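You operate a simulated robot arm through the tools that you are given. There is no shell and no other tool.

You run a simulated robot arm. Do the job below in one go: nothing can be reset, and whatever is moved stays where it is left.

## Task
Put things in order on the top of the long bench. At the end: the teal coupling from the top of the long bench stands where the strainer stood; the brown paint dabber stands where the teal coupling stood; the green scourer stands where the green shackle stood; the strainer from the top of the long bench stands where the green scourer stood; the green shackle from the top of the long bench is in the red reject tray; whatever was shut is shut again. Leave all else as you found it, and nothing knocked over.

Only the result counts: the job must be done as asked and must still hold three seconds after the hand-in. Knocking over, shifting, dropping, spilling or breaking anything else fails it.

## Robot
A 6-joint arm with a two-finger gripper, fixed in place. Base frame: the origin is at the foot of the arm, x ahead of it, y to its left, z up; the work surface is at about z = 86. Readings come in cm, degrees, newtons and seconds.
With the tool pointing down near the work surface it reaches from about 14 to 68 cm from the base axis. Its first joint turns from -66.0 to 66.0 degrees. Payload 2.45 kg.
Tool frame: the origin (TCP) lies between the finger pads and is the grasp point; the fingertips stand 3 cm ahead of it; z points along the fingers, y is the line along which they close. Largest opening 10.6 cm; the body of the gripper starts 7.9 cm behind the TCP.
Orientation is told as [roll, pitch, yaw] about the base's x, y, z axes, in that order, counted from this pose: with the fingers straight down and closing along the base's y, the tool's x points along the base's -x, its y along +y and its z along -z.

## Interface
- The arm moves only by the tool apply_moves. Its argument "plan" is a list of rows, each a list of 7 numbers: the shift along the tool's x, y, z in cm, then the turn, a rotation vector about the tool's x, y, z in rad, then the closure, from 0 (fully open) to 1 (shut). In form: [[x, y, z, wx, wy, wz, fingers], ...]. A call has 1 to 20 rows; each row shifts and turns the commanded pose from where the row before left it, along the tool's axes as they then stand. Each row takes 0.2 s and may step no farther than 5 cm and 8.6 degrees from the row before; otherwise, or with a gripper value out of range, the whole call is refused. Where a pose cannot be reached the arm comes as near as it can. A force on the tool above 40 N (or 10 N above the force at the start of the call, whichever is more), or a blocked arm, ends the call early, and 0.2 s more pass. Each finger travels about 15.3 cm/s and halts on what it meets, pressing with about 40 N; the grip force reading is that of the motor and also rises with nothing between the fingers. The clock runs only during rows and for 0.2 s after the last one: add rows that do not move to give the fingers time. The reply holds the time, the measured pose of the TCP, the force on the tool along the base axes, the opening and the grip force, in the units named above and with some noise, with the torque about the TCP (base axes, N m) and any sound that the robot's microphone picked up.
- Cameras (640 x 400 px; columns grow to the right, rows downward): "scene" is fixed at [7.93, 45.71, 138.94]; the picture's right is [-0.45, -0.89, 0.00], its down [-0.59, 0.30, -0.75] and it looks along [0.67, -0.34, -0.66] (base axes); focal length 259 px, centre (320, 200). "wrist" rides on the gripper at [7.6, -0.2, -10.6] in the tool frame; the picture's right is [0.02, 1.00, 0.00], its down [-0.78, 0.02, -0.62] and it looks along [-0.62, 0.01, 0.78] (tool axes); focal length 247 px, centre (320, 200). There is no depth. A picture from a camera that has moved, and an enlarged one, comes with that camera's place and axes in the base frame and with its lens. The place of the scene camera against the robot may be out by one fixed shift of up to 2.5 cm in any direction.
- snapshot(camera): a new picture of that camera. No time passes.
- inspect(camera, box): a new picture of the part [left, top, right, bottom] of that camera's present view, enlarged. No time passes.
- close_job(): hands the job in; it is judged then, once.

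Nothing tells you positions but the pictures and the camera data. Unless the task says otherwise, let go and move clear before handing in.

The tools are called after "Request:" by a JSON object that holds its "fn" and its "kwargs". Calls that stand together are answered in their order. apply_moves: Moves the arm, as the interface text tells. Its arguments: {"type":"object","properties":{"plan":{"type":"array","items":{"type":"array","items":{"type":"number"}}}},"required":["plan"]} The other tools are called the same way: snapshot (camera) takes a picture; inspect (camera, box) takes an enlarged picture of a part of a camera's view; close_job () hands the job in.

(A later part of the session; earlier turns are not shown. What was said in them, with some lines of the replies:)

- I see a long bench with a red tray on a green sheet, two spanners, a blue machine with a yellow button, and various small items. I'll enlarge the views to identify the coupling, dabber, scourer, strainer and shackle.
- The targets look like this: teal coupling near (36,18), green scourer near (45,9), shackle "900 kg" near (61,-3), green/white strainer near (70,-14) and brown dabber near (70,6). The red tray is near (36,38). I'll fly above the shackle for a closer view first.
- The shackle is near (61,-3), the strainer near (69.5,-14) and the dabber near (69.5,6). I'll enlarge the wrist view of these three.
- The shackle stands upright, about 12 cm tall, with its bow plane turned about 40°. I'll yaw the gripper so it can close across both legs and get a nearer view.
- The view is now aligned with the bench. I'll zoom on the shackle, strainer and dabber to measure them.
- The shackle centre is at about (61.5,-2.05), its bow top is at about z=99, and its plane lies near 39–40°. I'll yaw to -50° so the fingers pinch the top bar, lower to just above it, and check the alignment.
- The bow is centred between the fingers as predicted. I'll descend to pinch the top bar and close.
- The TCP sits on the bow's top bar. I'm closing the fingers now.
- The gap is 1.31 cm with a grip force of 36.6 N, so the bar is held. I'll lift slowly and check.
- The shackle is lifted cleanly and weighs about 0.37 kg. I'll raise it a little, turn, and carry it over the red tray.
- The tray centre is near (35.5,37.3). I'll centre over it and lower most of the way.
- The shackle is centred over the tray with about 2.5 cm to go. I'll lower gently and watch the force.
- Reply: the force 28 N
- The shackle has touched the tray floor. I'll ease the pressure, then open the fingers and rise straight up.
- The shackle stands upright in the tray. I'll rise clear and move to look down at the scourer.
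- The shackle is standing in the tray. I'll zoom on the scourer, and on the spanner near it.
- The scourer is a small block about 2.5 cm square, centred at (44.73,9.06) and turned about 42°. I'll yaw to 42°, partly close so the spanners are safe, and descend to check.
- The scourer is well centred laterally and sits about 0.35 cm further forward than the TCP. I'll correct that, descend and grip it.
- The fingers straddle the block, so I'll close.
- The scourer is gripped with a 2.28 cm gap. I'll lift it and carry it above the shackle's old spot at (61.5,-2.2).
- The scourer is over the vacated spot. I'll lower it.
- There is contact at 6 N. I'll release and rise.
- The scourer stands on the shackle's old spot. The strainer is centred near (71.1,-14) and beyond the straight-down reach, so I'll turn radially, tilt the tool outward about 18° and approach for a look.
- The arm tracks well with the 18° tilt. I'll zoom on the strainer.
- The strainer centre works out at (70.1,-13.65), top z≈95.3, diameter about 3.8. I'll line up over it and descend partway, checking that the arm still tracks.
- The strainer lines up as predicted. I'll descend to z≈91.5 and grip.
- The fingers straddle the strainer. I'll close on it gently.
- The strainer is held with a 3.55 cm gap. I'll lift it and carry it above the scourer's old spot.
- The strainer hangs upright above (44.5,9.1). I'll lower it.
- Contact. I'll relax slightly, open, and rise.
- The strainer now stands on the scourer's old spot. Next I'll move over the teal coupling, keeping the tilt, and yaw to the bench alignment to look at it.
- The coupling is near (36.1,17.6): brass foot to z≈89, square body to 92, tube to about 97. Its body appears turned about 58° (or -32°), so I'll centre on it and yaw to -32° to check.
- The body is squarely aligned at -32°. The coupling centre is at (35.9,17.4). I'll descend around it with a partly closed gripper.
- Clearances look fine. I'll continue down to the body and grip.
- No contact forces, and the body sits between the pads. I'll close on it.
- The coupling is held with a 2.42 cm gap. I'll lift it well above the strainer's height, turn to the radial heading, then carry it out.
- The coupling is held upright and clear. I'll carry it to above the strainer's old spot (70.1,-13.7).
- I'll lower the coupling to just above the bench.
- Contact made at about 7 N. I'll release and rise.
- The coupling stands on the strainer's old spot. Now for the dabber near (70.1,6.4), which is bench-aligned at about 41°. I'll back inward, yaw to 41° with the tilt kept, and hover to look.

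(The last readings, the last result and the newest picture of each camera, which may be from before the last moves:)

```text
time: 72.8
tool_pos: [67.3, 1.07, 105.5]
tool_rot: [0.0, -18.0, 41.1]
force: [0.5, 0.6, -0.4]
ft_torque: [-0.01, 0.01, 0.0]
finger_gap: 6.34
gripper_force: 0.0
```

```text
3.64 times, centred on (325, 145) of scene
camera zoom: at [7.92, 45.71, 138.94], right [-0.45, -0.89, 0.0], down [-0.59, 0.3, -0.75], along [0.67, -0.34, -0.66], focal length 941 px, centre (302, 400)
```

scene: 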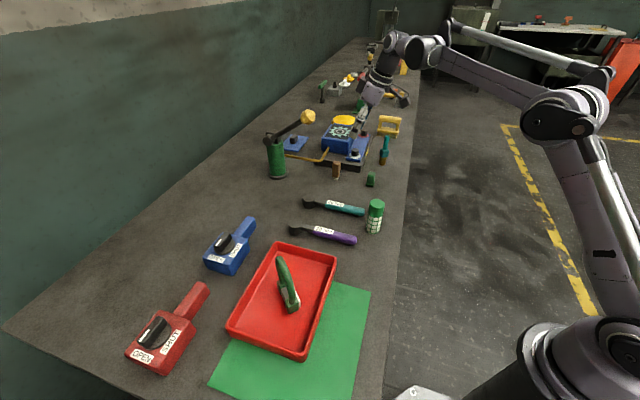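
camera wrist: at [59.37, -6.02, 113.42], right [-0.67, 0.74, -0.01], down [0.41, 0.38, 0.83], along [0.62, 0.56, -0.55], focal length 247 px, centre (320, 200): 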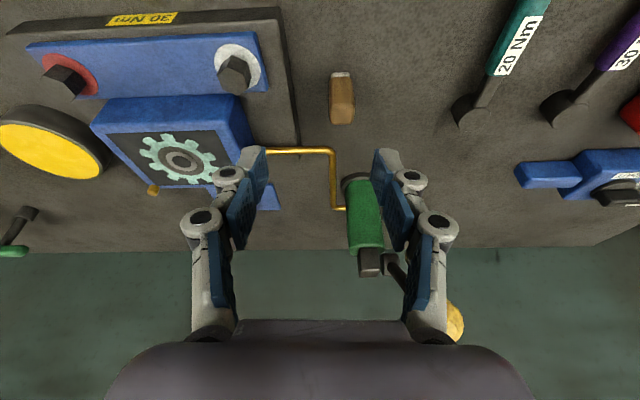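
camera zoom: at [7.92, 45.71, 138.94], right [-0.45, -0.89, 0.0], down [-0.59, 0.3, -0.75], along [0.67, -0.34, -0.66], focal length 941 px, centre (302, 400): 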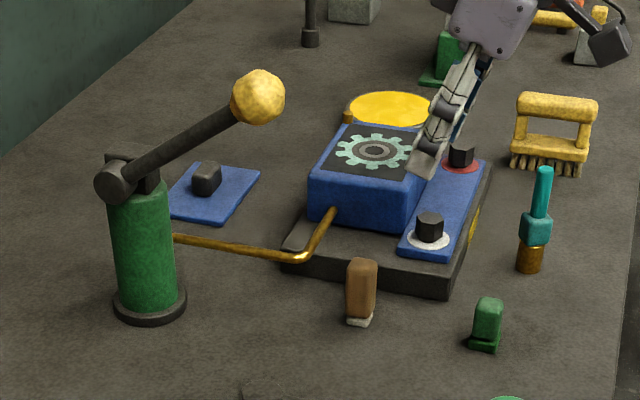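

The dabber centre is at (70.2,6.3), top z≈92, about 2.5 cm square and aligned with the gripper. I'll narrow the gap to stay clear of the machine's plate, line up and descend partway.

Request:
{"fn": "apply_moves", "kwargs": {"plan": [[-2.734, 1.03, 0.888, 0, 0, 0, 0.52], [-2.734, 1.03, 0.888, 0, 0, 0, 0.52], [1.236, 0, 3.804, 0, 0, 0, 0.52], [1.236, 0, 3.804, 0, 0, 0, 0.52], [0, 0, 0, 0, 0, 0, 0.52]]}}

Request:
{"fn": "snapshot", "kwargs": {"camera": "wrist"}}

Request:
{"fn": "inspect", "kwargs": {"camera": "scene", "box": [250, 90, 400, 200]}}

```text
time: 74.0
tool_pos: [70.09, 6.19, 97.69]
tool_rot: [0.1, -18.0, 41.0]
force: [0.5, 0.0, -0.4]
ft_torque: [0.0, 0.01, -0.04]
finger_gap: 5.07
gripper_force: 0.0
```

```text
taken
camera wrist: at [62.2, -0.72, 105.54], right [-0.67, 0.74, -0.01], down [0.41, 0.38, 0.83], along [0.62, 0.56, -0.55], focal length 247 px, centre (320, 200)
```

wrist: 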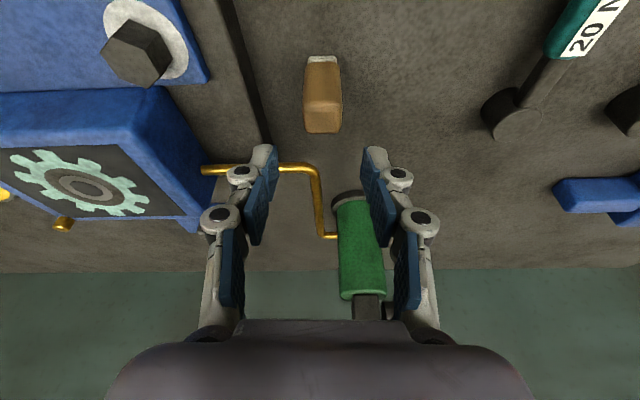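

```text
3.64 times, centred on (325, 145) of scene
camera zoom: at [7.93, 45.71, 138.94], right [-0.45, -0.89, 0.0], down [-0.59, 0.3, -0.75], along [0.67, -0.34, -0.66], focal length 941 px, centre (302, 400)
```

zoom: 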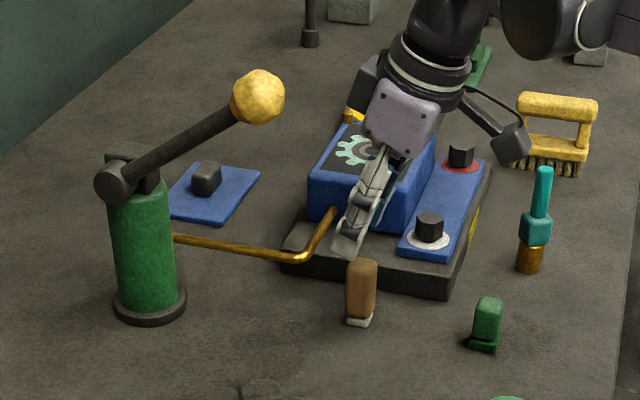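

Aligned. I'll continue down to z≈90.3 and check before closing.

Request:
{"fn": "apply_moves", "kwargs": {"plan": [[1.093, 0, 3.85, 0, 0, 0, 0.52], [1.013, 0, 3.12, 0, 0, 0, 0.52], [0, 0, 0, 0, 0, 0, 0.52]]}}

Request:
{"fn": "snapshot", "kwargs": {"camera": "wrist"}}

Request:
{"fn": "inspect", "kwargs": {"camera": "scene", "box": [250, 90, 400, 200]}}

```text
time: 74.8
tool_pos: [70.38, 6.27, 90.29]
tool_rot: [0.0, -18.0, 41.0]
force: [0.1, -0.3, -0.4]
ft_torque: [-0.03, 0.01, 0.0]
finger_gap: 5.11
gripper_force: 0.1
```

```text
taken
camera wrist: at [62.51, -0.68, 98.09], right [-0.67, 0.74, -0.01], down [0.41, 0.38, 0.83], along [0.62, 0.56, -0.55], focal length 247 px, centre (320, 200)
```

wrist: 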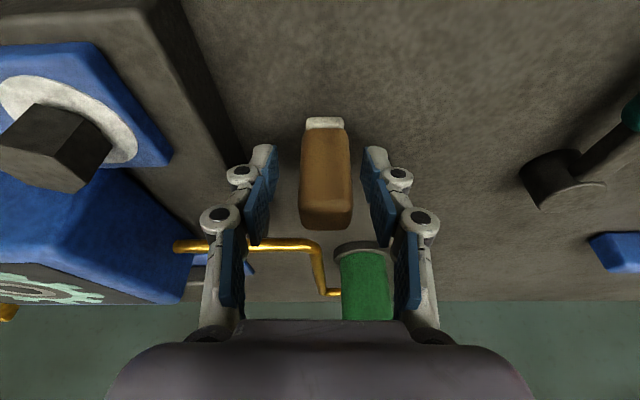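

```text
3.64 times, centred on (325, 145) of scene
camera zoom: at [7.93, 45.71, 138.94], right [-0.45, -0.89, 0.0], down [-0.59, 0.3, -0.75], along [0.67, -0.34, -0.66], focal length 941 px, centre (302, 400)
```

zoom: 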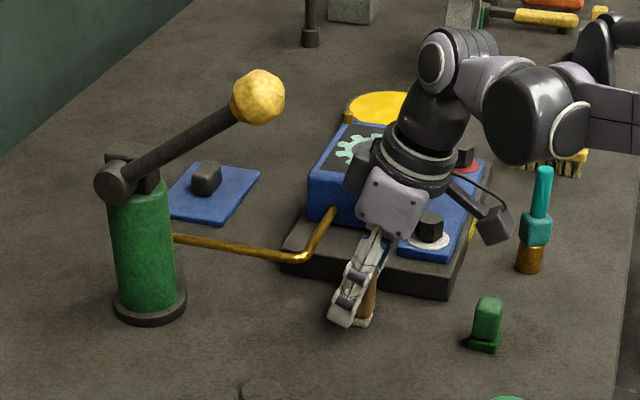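

Well placed, with no contact so far. I'll close on the dabber.

Request:
{"fn": "apply_moves", "kwargs": {"plan": [[0, 0, 0, 0, 0, 0, 0.65], [0, 0, 0, 0, 0, 0, 0.75], [0, 0, 0, 0, 0, 0, 1], [0, 0, 0, 0, 0, 0, 1], [0, 0, 0, 0, 0, 0, 1]]}}

Request:
{"fn": "snapshot", "kwargs": {"camera": "wrist"}}

```text
time: 76.0
tool_pos: [70.37, 6.34, 90.21]
tool_rot: [0.0, -18.0, 41.1]
force: [0.0, -0.2, -0.3]
ft_torque: [0.01, -0.01, 0.0]
finger_gap: 2.47
gripper_force: 40.3
```

```text
taken
camera wrist: at [62.51, -0.67, 98.14], right [-0.67, 0.74, -0.01], down [0.41, 0.38, 0.83], along [0.62, 0.56, -0.55], focal length 247 px, centre (320, 200)
```

wrist: 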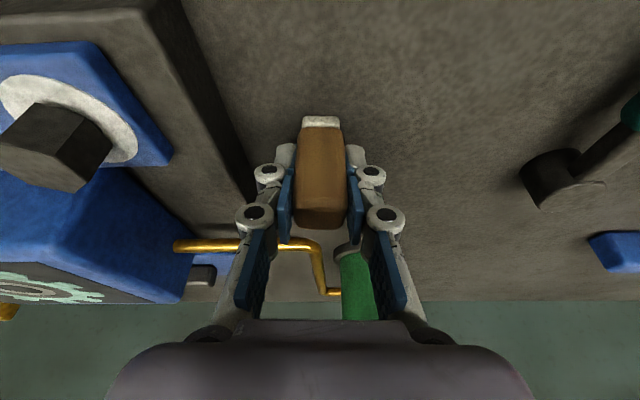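

The dabber is held with a 2.47 cm gap. I'll lift it and carry it above the coupling's old spot (35.9,17.4).

Request:
{"fn": "apply_moves", "kwargs": {"plan": [[-0.309, 0, -0.951, 0, 0, 0, 1], [-0.927, 0, -2.853, 0, 0, 0, 1], [-1.545, 0, -4.755, 0, 0, 0, 1], [-1.545, 0, -4.755, 0, 0, 0, 1], [0.99, 1.7165, -0.322, 0, 0, 0, 1], [1.981, 3.433, -0.644, 0, 0, 0, 1], [1.981, 3.433, -0.644, 0, 0, 0, 1], [1.981, 3.433, -0.644, 0, 0, 0, 1], [1.981, 3.433, -0.644, 0, 0, 0, 1], [1.981, 3.433, -0.644, 0, 0, 0, 1], [1.981, 3.433, -0.644, 0, 0, 0, 1], [1.981, 3.433, -0.644, 0, 0, 0, 1], [1.981, 3.433, -0.644, 0, 0, 0, 1], [0.99, 1.7165, -0.322, 0, 0, 0, 1], [0, 0, 0, 0, 0, 0, 1]]}}

Request:
{"fn": "snapshot", "kwargs": {"camera": "wrist"}}

Request:
{"fn": "snapshot", "kwargs": {"camera": "scene"}}

```text
time: 79.2
tool_pos: [35.96, 17.52, 104.3]
tool_rot: [0.0, -18.0, 41.0]
force: [-0.1, 0.4, -0.6]
ft_torque: [0.0, -0.03, -0.01]
finger_gap: 2.47
gripper_force: 40.2
```

```text
taken
camera wrist: at [28.15, 10.54, 112.09], right [-0.67, 0.74, -0.01], down [0.41, 0.38, 0.83], along [0.62, 0.56, -0.55], focal length 247 px, centre (320, 200)
```

wrist: 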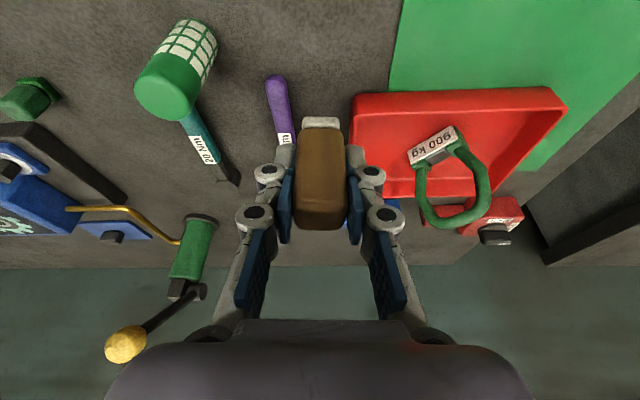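

```text
taken
```

scene: 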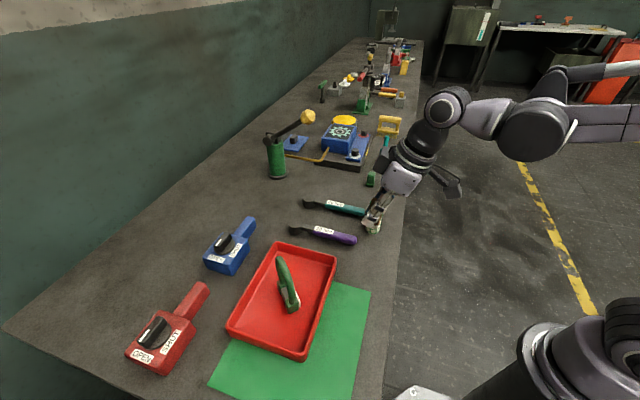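

I'll lower the dabber onto the spot.

Request:
{"fn": "apply_moves", "kwargs": {"plan": [[0.927, 0, 2.853, 0, 0, 0, 1], [1.236, 0, 3.804, 0, 0, 0, 1], [1.236, 0, 3.804, 0, 0, 0, 1], [0.618, 0, 1.902, 0, 0, 0, 1], [0, 0, 0, 0, 0, 0, 1]]}}

Request:
{"fn": "snapshot", "kwargs": {"camera": "wrist"}}

Request:
{"fn": "inspect", "kwargs": {"camera": "scene", "box": [310, 170, 430, 290]}}

```text
time: 80.4
tool_pos: [35.94, 17.27, 91.35]
tool_rot: [-0.1, -18.0, 41.0]
force: [-0.8, 0.5, -0.5]
ft_torque: [-0.05, -0.04, 0.0]
finger_gap: 2.47
gripper_force: 39.8
```

```text
taken
camera wrist: at [28.03, 10.32, 99.27], right [-0.67, 0.74, -0.01], down [0.41, 0.38, 0.83], along [0.62, 0.56, -0.55], focal length 247 px, centre (320, 200)
```

wrist: 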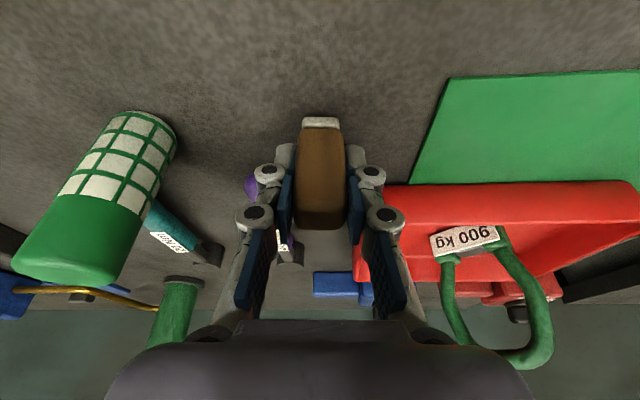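

```text
3.33 times, centred on (370, 230) of scene
camera zoom: at [7.93, 45.71, 138.94], right [-0.45, -0.89, 0.0], down [-0.59, 0.3, -0.75], along [0.67, -0.34, -0.66], focal length 863 px, centre (153, 100)
```

zoom: 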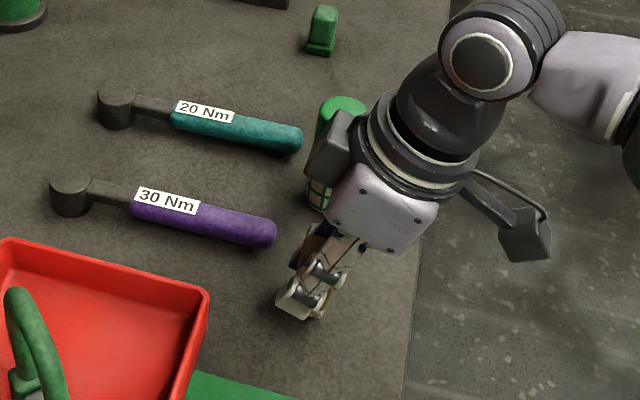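

Request:
{"fn": "apply_moves", "kwargs": {"plan": [[0.155, 0, 0.476, 0, 0, 0, 1], [0.062, 0, 0.19, 0, 0, 0, 1], [0, 0, 0, 0, 0, 0, 1]]}}

Request:
{"fn": "apply_moves", "kwargs": {"plan": [[0.062, 0, 0.19, 0, 0, 0, 1], [0, 0, 0, 0, 0, 0, 1]]}}

Request:
{"fn": "apply_moves", "kwargs": {"plan": [[0.031, 0, 0.095, 0, 0, 0, 1], [0, 0, 0, 0, 0, 0, 1]]}}

Request:
{"fn": "apply_moves", "kwargs": {"plan": [[0.031, 0, 0.095, 0, 0, 0, 1], [0, 0, 0, 0, 0, 0, 1]]}}

```text
time: 81.2
tool_pos: [35.85, 17.3, 90.69]
tool_rot: [0.0, -18.0, 41.1]
force: [0.2, 0.0, -0.6]
ft_torque: [0.01, 0.01, -0.01]
finger_gap: 2.47
gripper_force: 40.0
```

```text
time: 81.8
tool_pos: [35.9, 17.39, 90.58]
tool_rot: [0.0, -18.1, 41.0]
force: [-0.4, -0.4, -0.2]
ft_torque: [-0.01, -0.01, -0.01]
finger_gap: 2.47
gripper_force: 39.6
```

```text
time: 82.4
tool_pos: [35.86, 17.35, 90.56]
tool_rot: [0.0, -18.0, 40.9]
force: [-0.4, 0.4, -0.7]
ft_torque: [0.01, -0.02, -0.02]
finger_gap: 2.49
gripper_force: 40.1
```

```text
time: 83.0
tool_pos: [35.83, 17.32, 90.43]
tool_rot: [0.0, -17.9, 40.9]
force: [-0.3, -0.3, -0.5]
ft_torque: [0.0, -0.01, 0.0]
finger_gap: 2.48
gripper_force: 40.0
```

Request:
{"fn": "apply_moves", "kwargs": {"plan": [[0.031, 0, 0.095, 0, 0, 0, 1], [0, 0, 0, 0, 0, 0, 1]]}}

Request:
{"fn": "apply_moves", "kwargs": {"plan": [[0.031, 0, 0.095, 0, 0, 0, 1], [0, 0, 0, 0, 0, 0, 1]]}}

```text
time: 83.6
tool_pos: [35.9, 17.4, 90.2]
tool_rot: [0.1, -18.1, 41.0]
force: [-1.9, -0.6, 13.6]
ft_torque: [-0.08, 0.11, 0.0]
finger_gap: 2.47
gripper_force: 39.7
```

```text
time: 84.1
tool_pos: [35.83, 17.44, 90.26]
tool_rot: [-0.1, -18.0, 40.8]
force: [-4.0, -3.7, 16.4]
ft_torque: [-0.09, 0.17, 0.02]
finger_gap: 2.49
gripper_force: 39.5
stopped in row 2: the force on the tool passed its limit at 40 N (the readings are from after the stop); the commanded pose is now the measured one
```

That pressed a bit too hard and the move stopped itself. I'll ease up a hair to unload, then check before opening.

Request:
{"fn": "apply_moves", "kwargs": {"plan": [[-0.022, 0, -0.067, 0, 0, 0, 1], [0, 0, 0, 0, 0, 0, 1]]}}

Request:
{"fn": "snapshot", "kwargs": {"camera": "wrist"}}

```text
time: 84.7
tool_pos: [35.93, 17.49, 90.33]
tool_rot: [-0.1, -18.2, 41.1]
force: [-0.9, -0.5, -0.4]
ft_torque: [-0.03, 0.01, 0.01]
finger_gap: 2.48
gripper_force: 39.5
```

```text
taken
camera wrist: at [28.08, 10.46, 98.1], right [-0.67, 0.74, -0.01], down [0.41, 0.37, 0.83], along [0.62, 0.56, -0.55], focal length 247 px, centre (320, 200)
```

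wrist: 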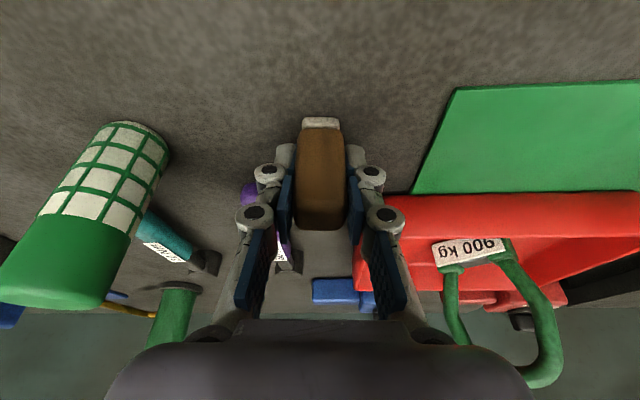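

Unloaded. The dabber is at the surface, so I'll open and rise vertically.

Request:
{"fn": "apply_moves", "kwargs": {"plan": [[0, 0, 0, 0, 0, 0, 0.9], [0, 0, 0, 0, 0, 0, 0.65], [0, 0, 0, 0, 0, 0, 0.5], [0, 0, 0, 0, 0, 0, 0.5], [-0.309, 0, -0.951, 0, 0, 0, 0.5], [-0.927, 0, -2.853, 0, 0, 0, 0.5], [-1.236, 0, -3.804, 0, 0, 0, 0.5], [-1.236, 0, -3.804, 0, 0, 0, 0.5], [-1.236, 0, -3.804, 0, 0, 0, 0.3], [0, 0, 0, 0, 0, 0, 0]]}}

Request:
{"fn": "snapshot", "kwargs": {"camera": "wrist"}}

Request:
{"fn": "snapshot", "kwargs": {"camera": "scene"}}

```text
time: 86.9
tool_pos: [35.94, 17.49, 106.17]
tool_rot: [0.0, -18.1, 41.0]
force: [0.7, -0.8, -0.4]
ft_torque: [-0.02, 0.0, 0.0]
finger_gap: 10.57
gripper_force: 0.1
```

```text
taken
camera wrist: at [28.08, 10.58, 114.03], right [-0.67, 0.74, -0.01], down [0.41, 0.37, 0.83], along [0.62, 0.56, -0.55], focal length 247 px, centre (320, 200)
```

wrist: 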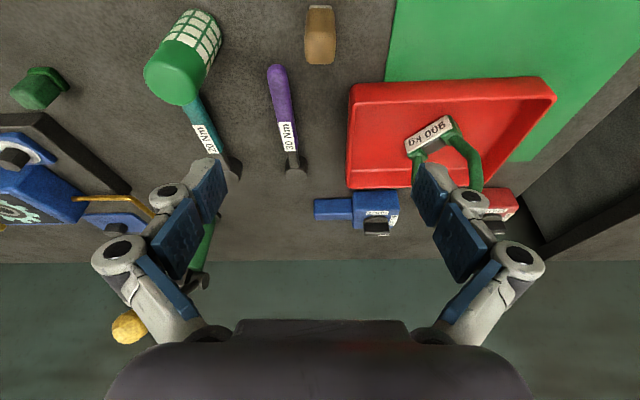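

```text
taken
```

scene: 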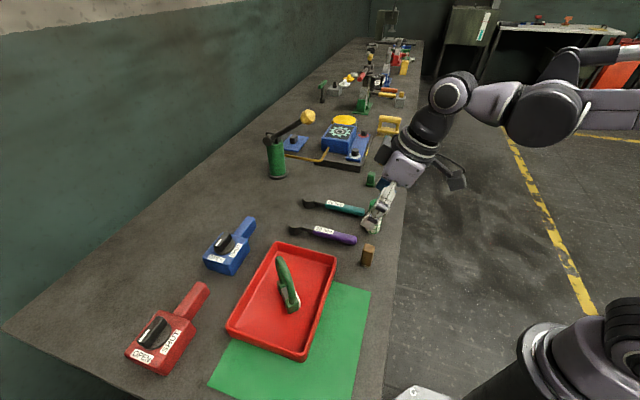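

All five items are placed. I'll rise well clear, level the tool, and check every placement with the scene camera.

Request:
{"fn": "apply_moves", "kwargs": {"plan": [[-1.236, 0, -3.804, 0, 0, 0, 0], [-1.236, 0, -3.804, 0, 0, 0, 0], [-1.236, 0, -3.804, 0, 0, 0, 0], [0, 0, 0, 0, 0.105, 0, 0], [0, 0, 0, 0, 0.105, 0, 0], [0, 0, 0, 0, 0.104, 0, 0], [0, -4, 0, 0, 0, 0, 0], [0, -4, 0, 0, 0, 0, 0], [0, -4, 0, 0, 0, 0, 0], [2, -4, 0, 0, 0, 0, 0], [3, -3, 0, 0, 0, 0, 0], [3, -3, 0, 0, 0, 0, 0], [0, 0, 0, 0, 0, 0, 0]]}}

Request:
{"fn": "snapshot", "kwargs": {"camera": "scene"}}

Request:
{"fn": "inspect", "kwargs": {"camera": "scene", "box": [260, 180, 420, 280]}}

Request:
{"fn": "inspect", "kwargs": {"camera": "scene", "box": [240, 90, 420, 200]}}

Request:
{"fn": "snapshot", "kwargs": {"camera": "wrist"}}

```text
time: 89.7
tool_pos: [44.33, -4.24, 118.38]
tool_rot: [0.0, 0.0, 41.1]
force: [0.6, 0.2, 0.0]
ft_torque: [-0.01, 0.03, -0.02]
finger_gap: 10.6
gripper_force: 0.1
```

```text
taken
```

scene: 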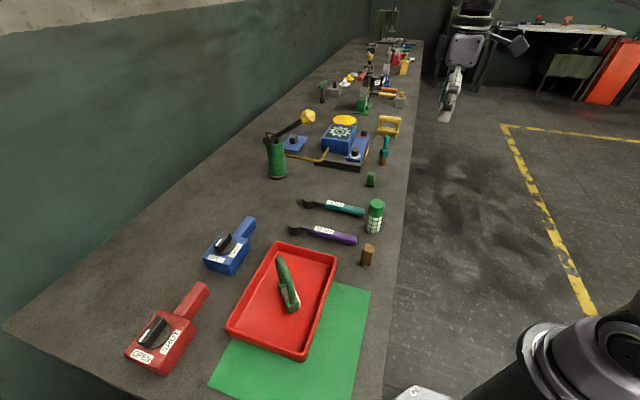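

```text
4.00 times, centred on (340, 230) of scene
camera zoom: at [7.93, 45.71, 138.94], right [-0.45, -0.89, 0.0], down [-0.59, 0.3, -0.75], along [0.67, -0.34, -0.66], focal length 1036 px, centre (240, 80)
```

zoom: 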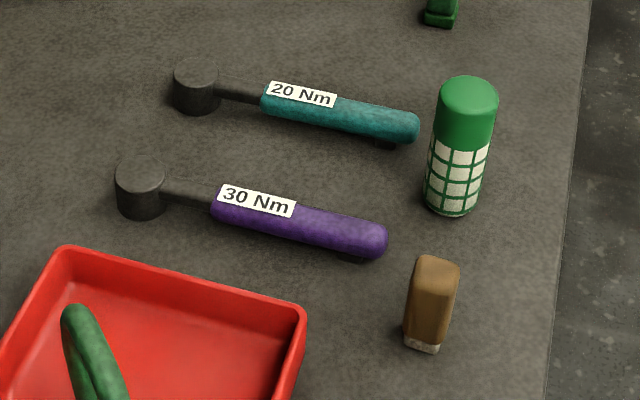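

```text
3.56 times, centred on (330, 145) of scene
camera zoom: at [7.93, 45.71, 138.94], right [-0.45, -0.89, 0.0], down [-0.59, 0.3, -0.75], along [0.67, -0.34, -0.66], focal length 920 px, centre (284, 396)
```

zoom: 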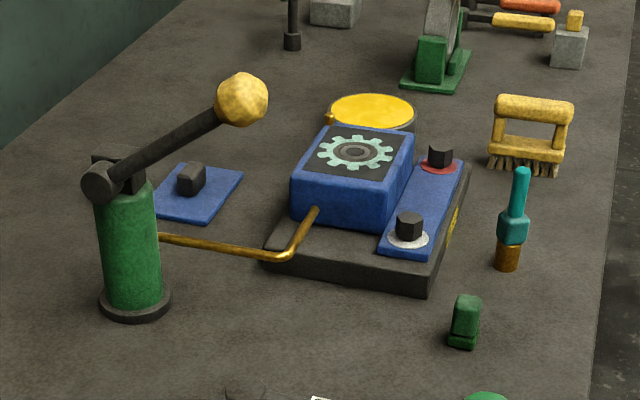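

```text
taken
camera wrist: at [38.61, -9.37, 129.07], right [-0.67, 0.74, 0.0], down [0.58, 0.53, 0.62], along [0.46, 0.42, -0.78], focal length 247 px, centre (320, 200)
```

wrist: 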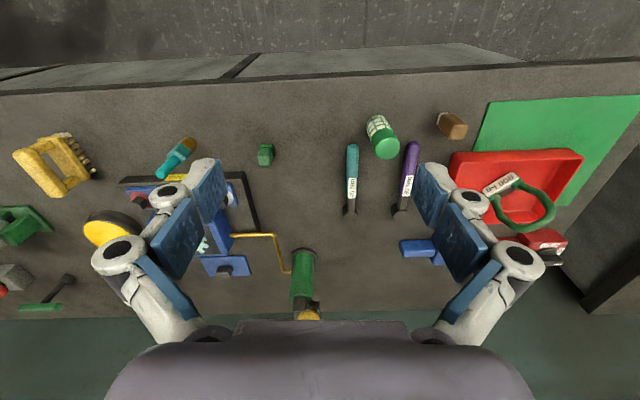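

All five placements match the original spots in the scene camera. The coupling is where the strainer was, the dabber where the coupling was, the scourer where the shackle was and the strainer where the scourer was. The shackle stands in the red tray. Everything is upright, the rest looks unmoved, nothing was opened, and the arm is clear, so I'm handing in.

Request:
{"fn": "close_job", "kwargs": {}}

```text
The job is handed in.
```

I finished the rearrangement and handed the job in; the hand-in gave no verdict back. In the last pictures each of the four moved items sits on its target spot:

| Item | Where it stands now |
|---|---|
| Teal coupling | the strainer's old spot |
| Brown paint dabber | the coupling's old spot |
| Green scourer | the shackle's old spot |
| Strainer | the scourer's old spot |
| Green shackle | upright in the red tray |

- **Tray:** I took the only red tray in view as the reject tray; I saw no label confirming that.
- **Dabber:** while setting it down I pressed too hard and the move stopped itself at the 40 N limit. I eased off before letting go, and it stands upright.
- **Everything else:** nothing was opened and nothing was knocked over. The other items look unmoved in the last pictures. The gripper is empty and clear of the bench items.
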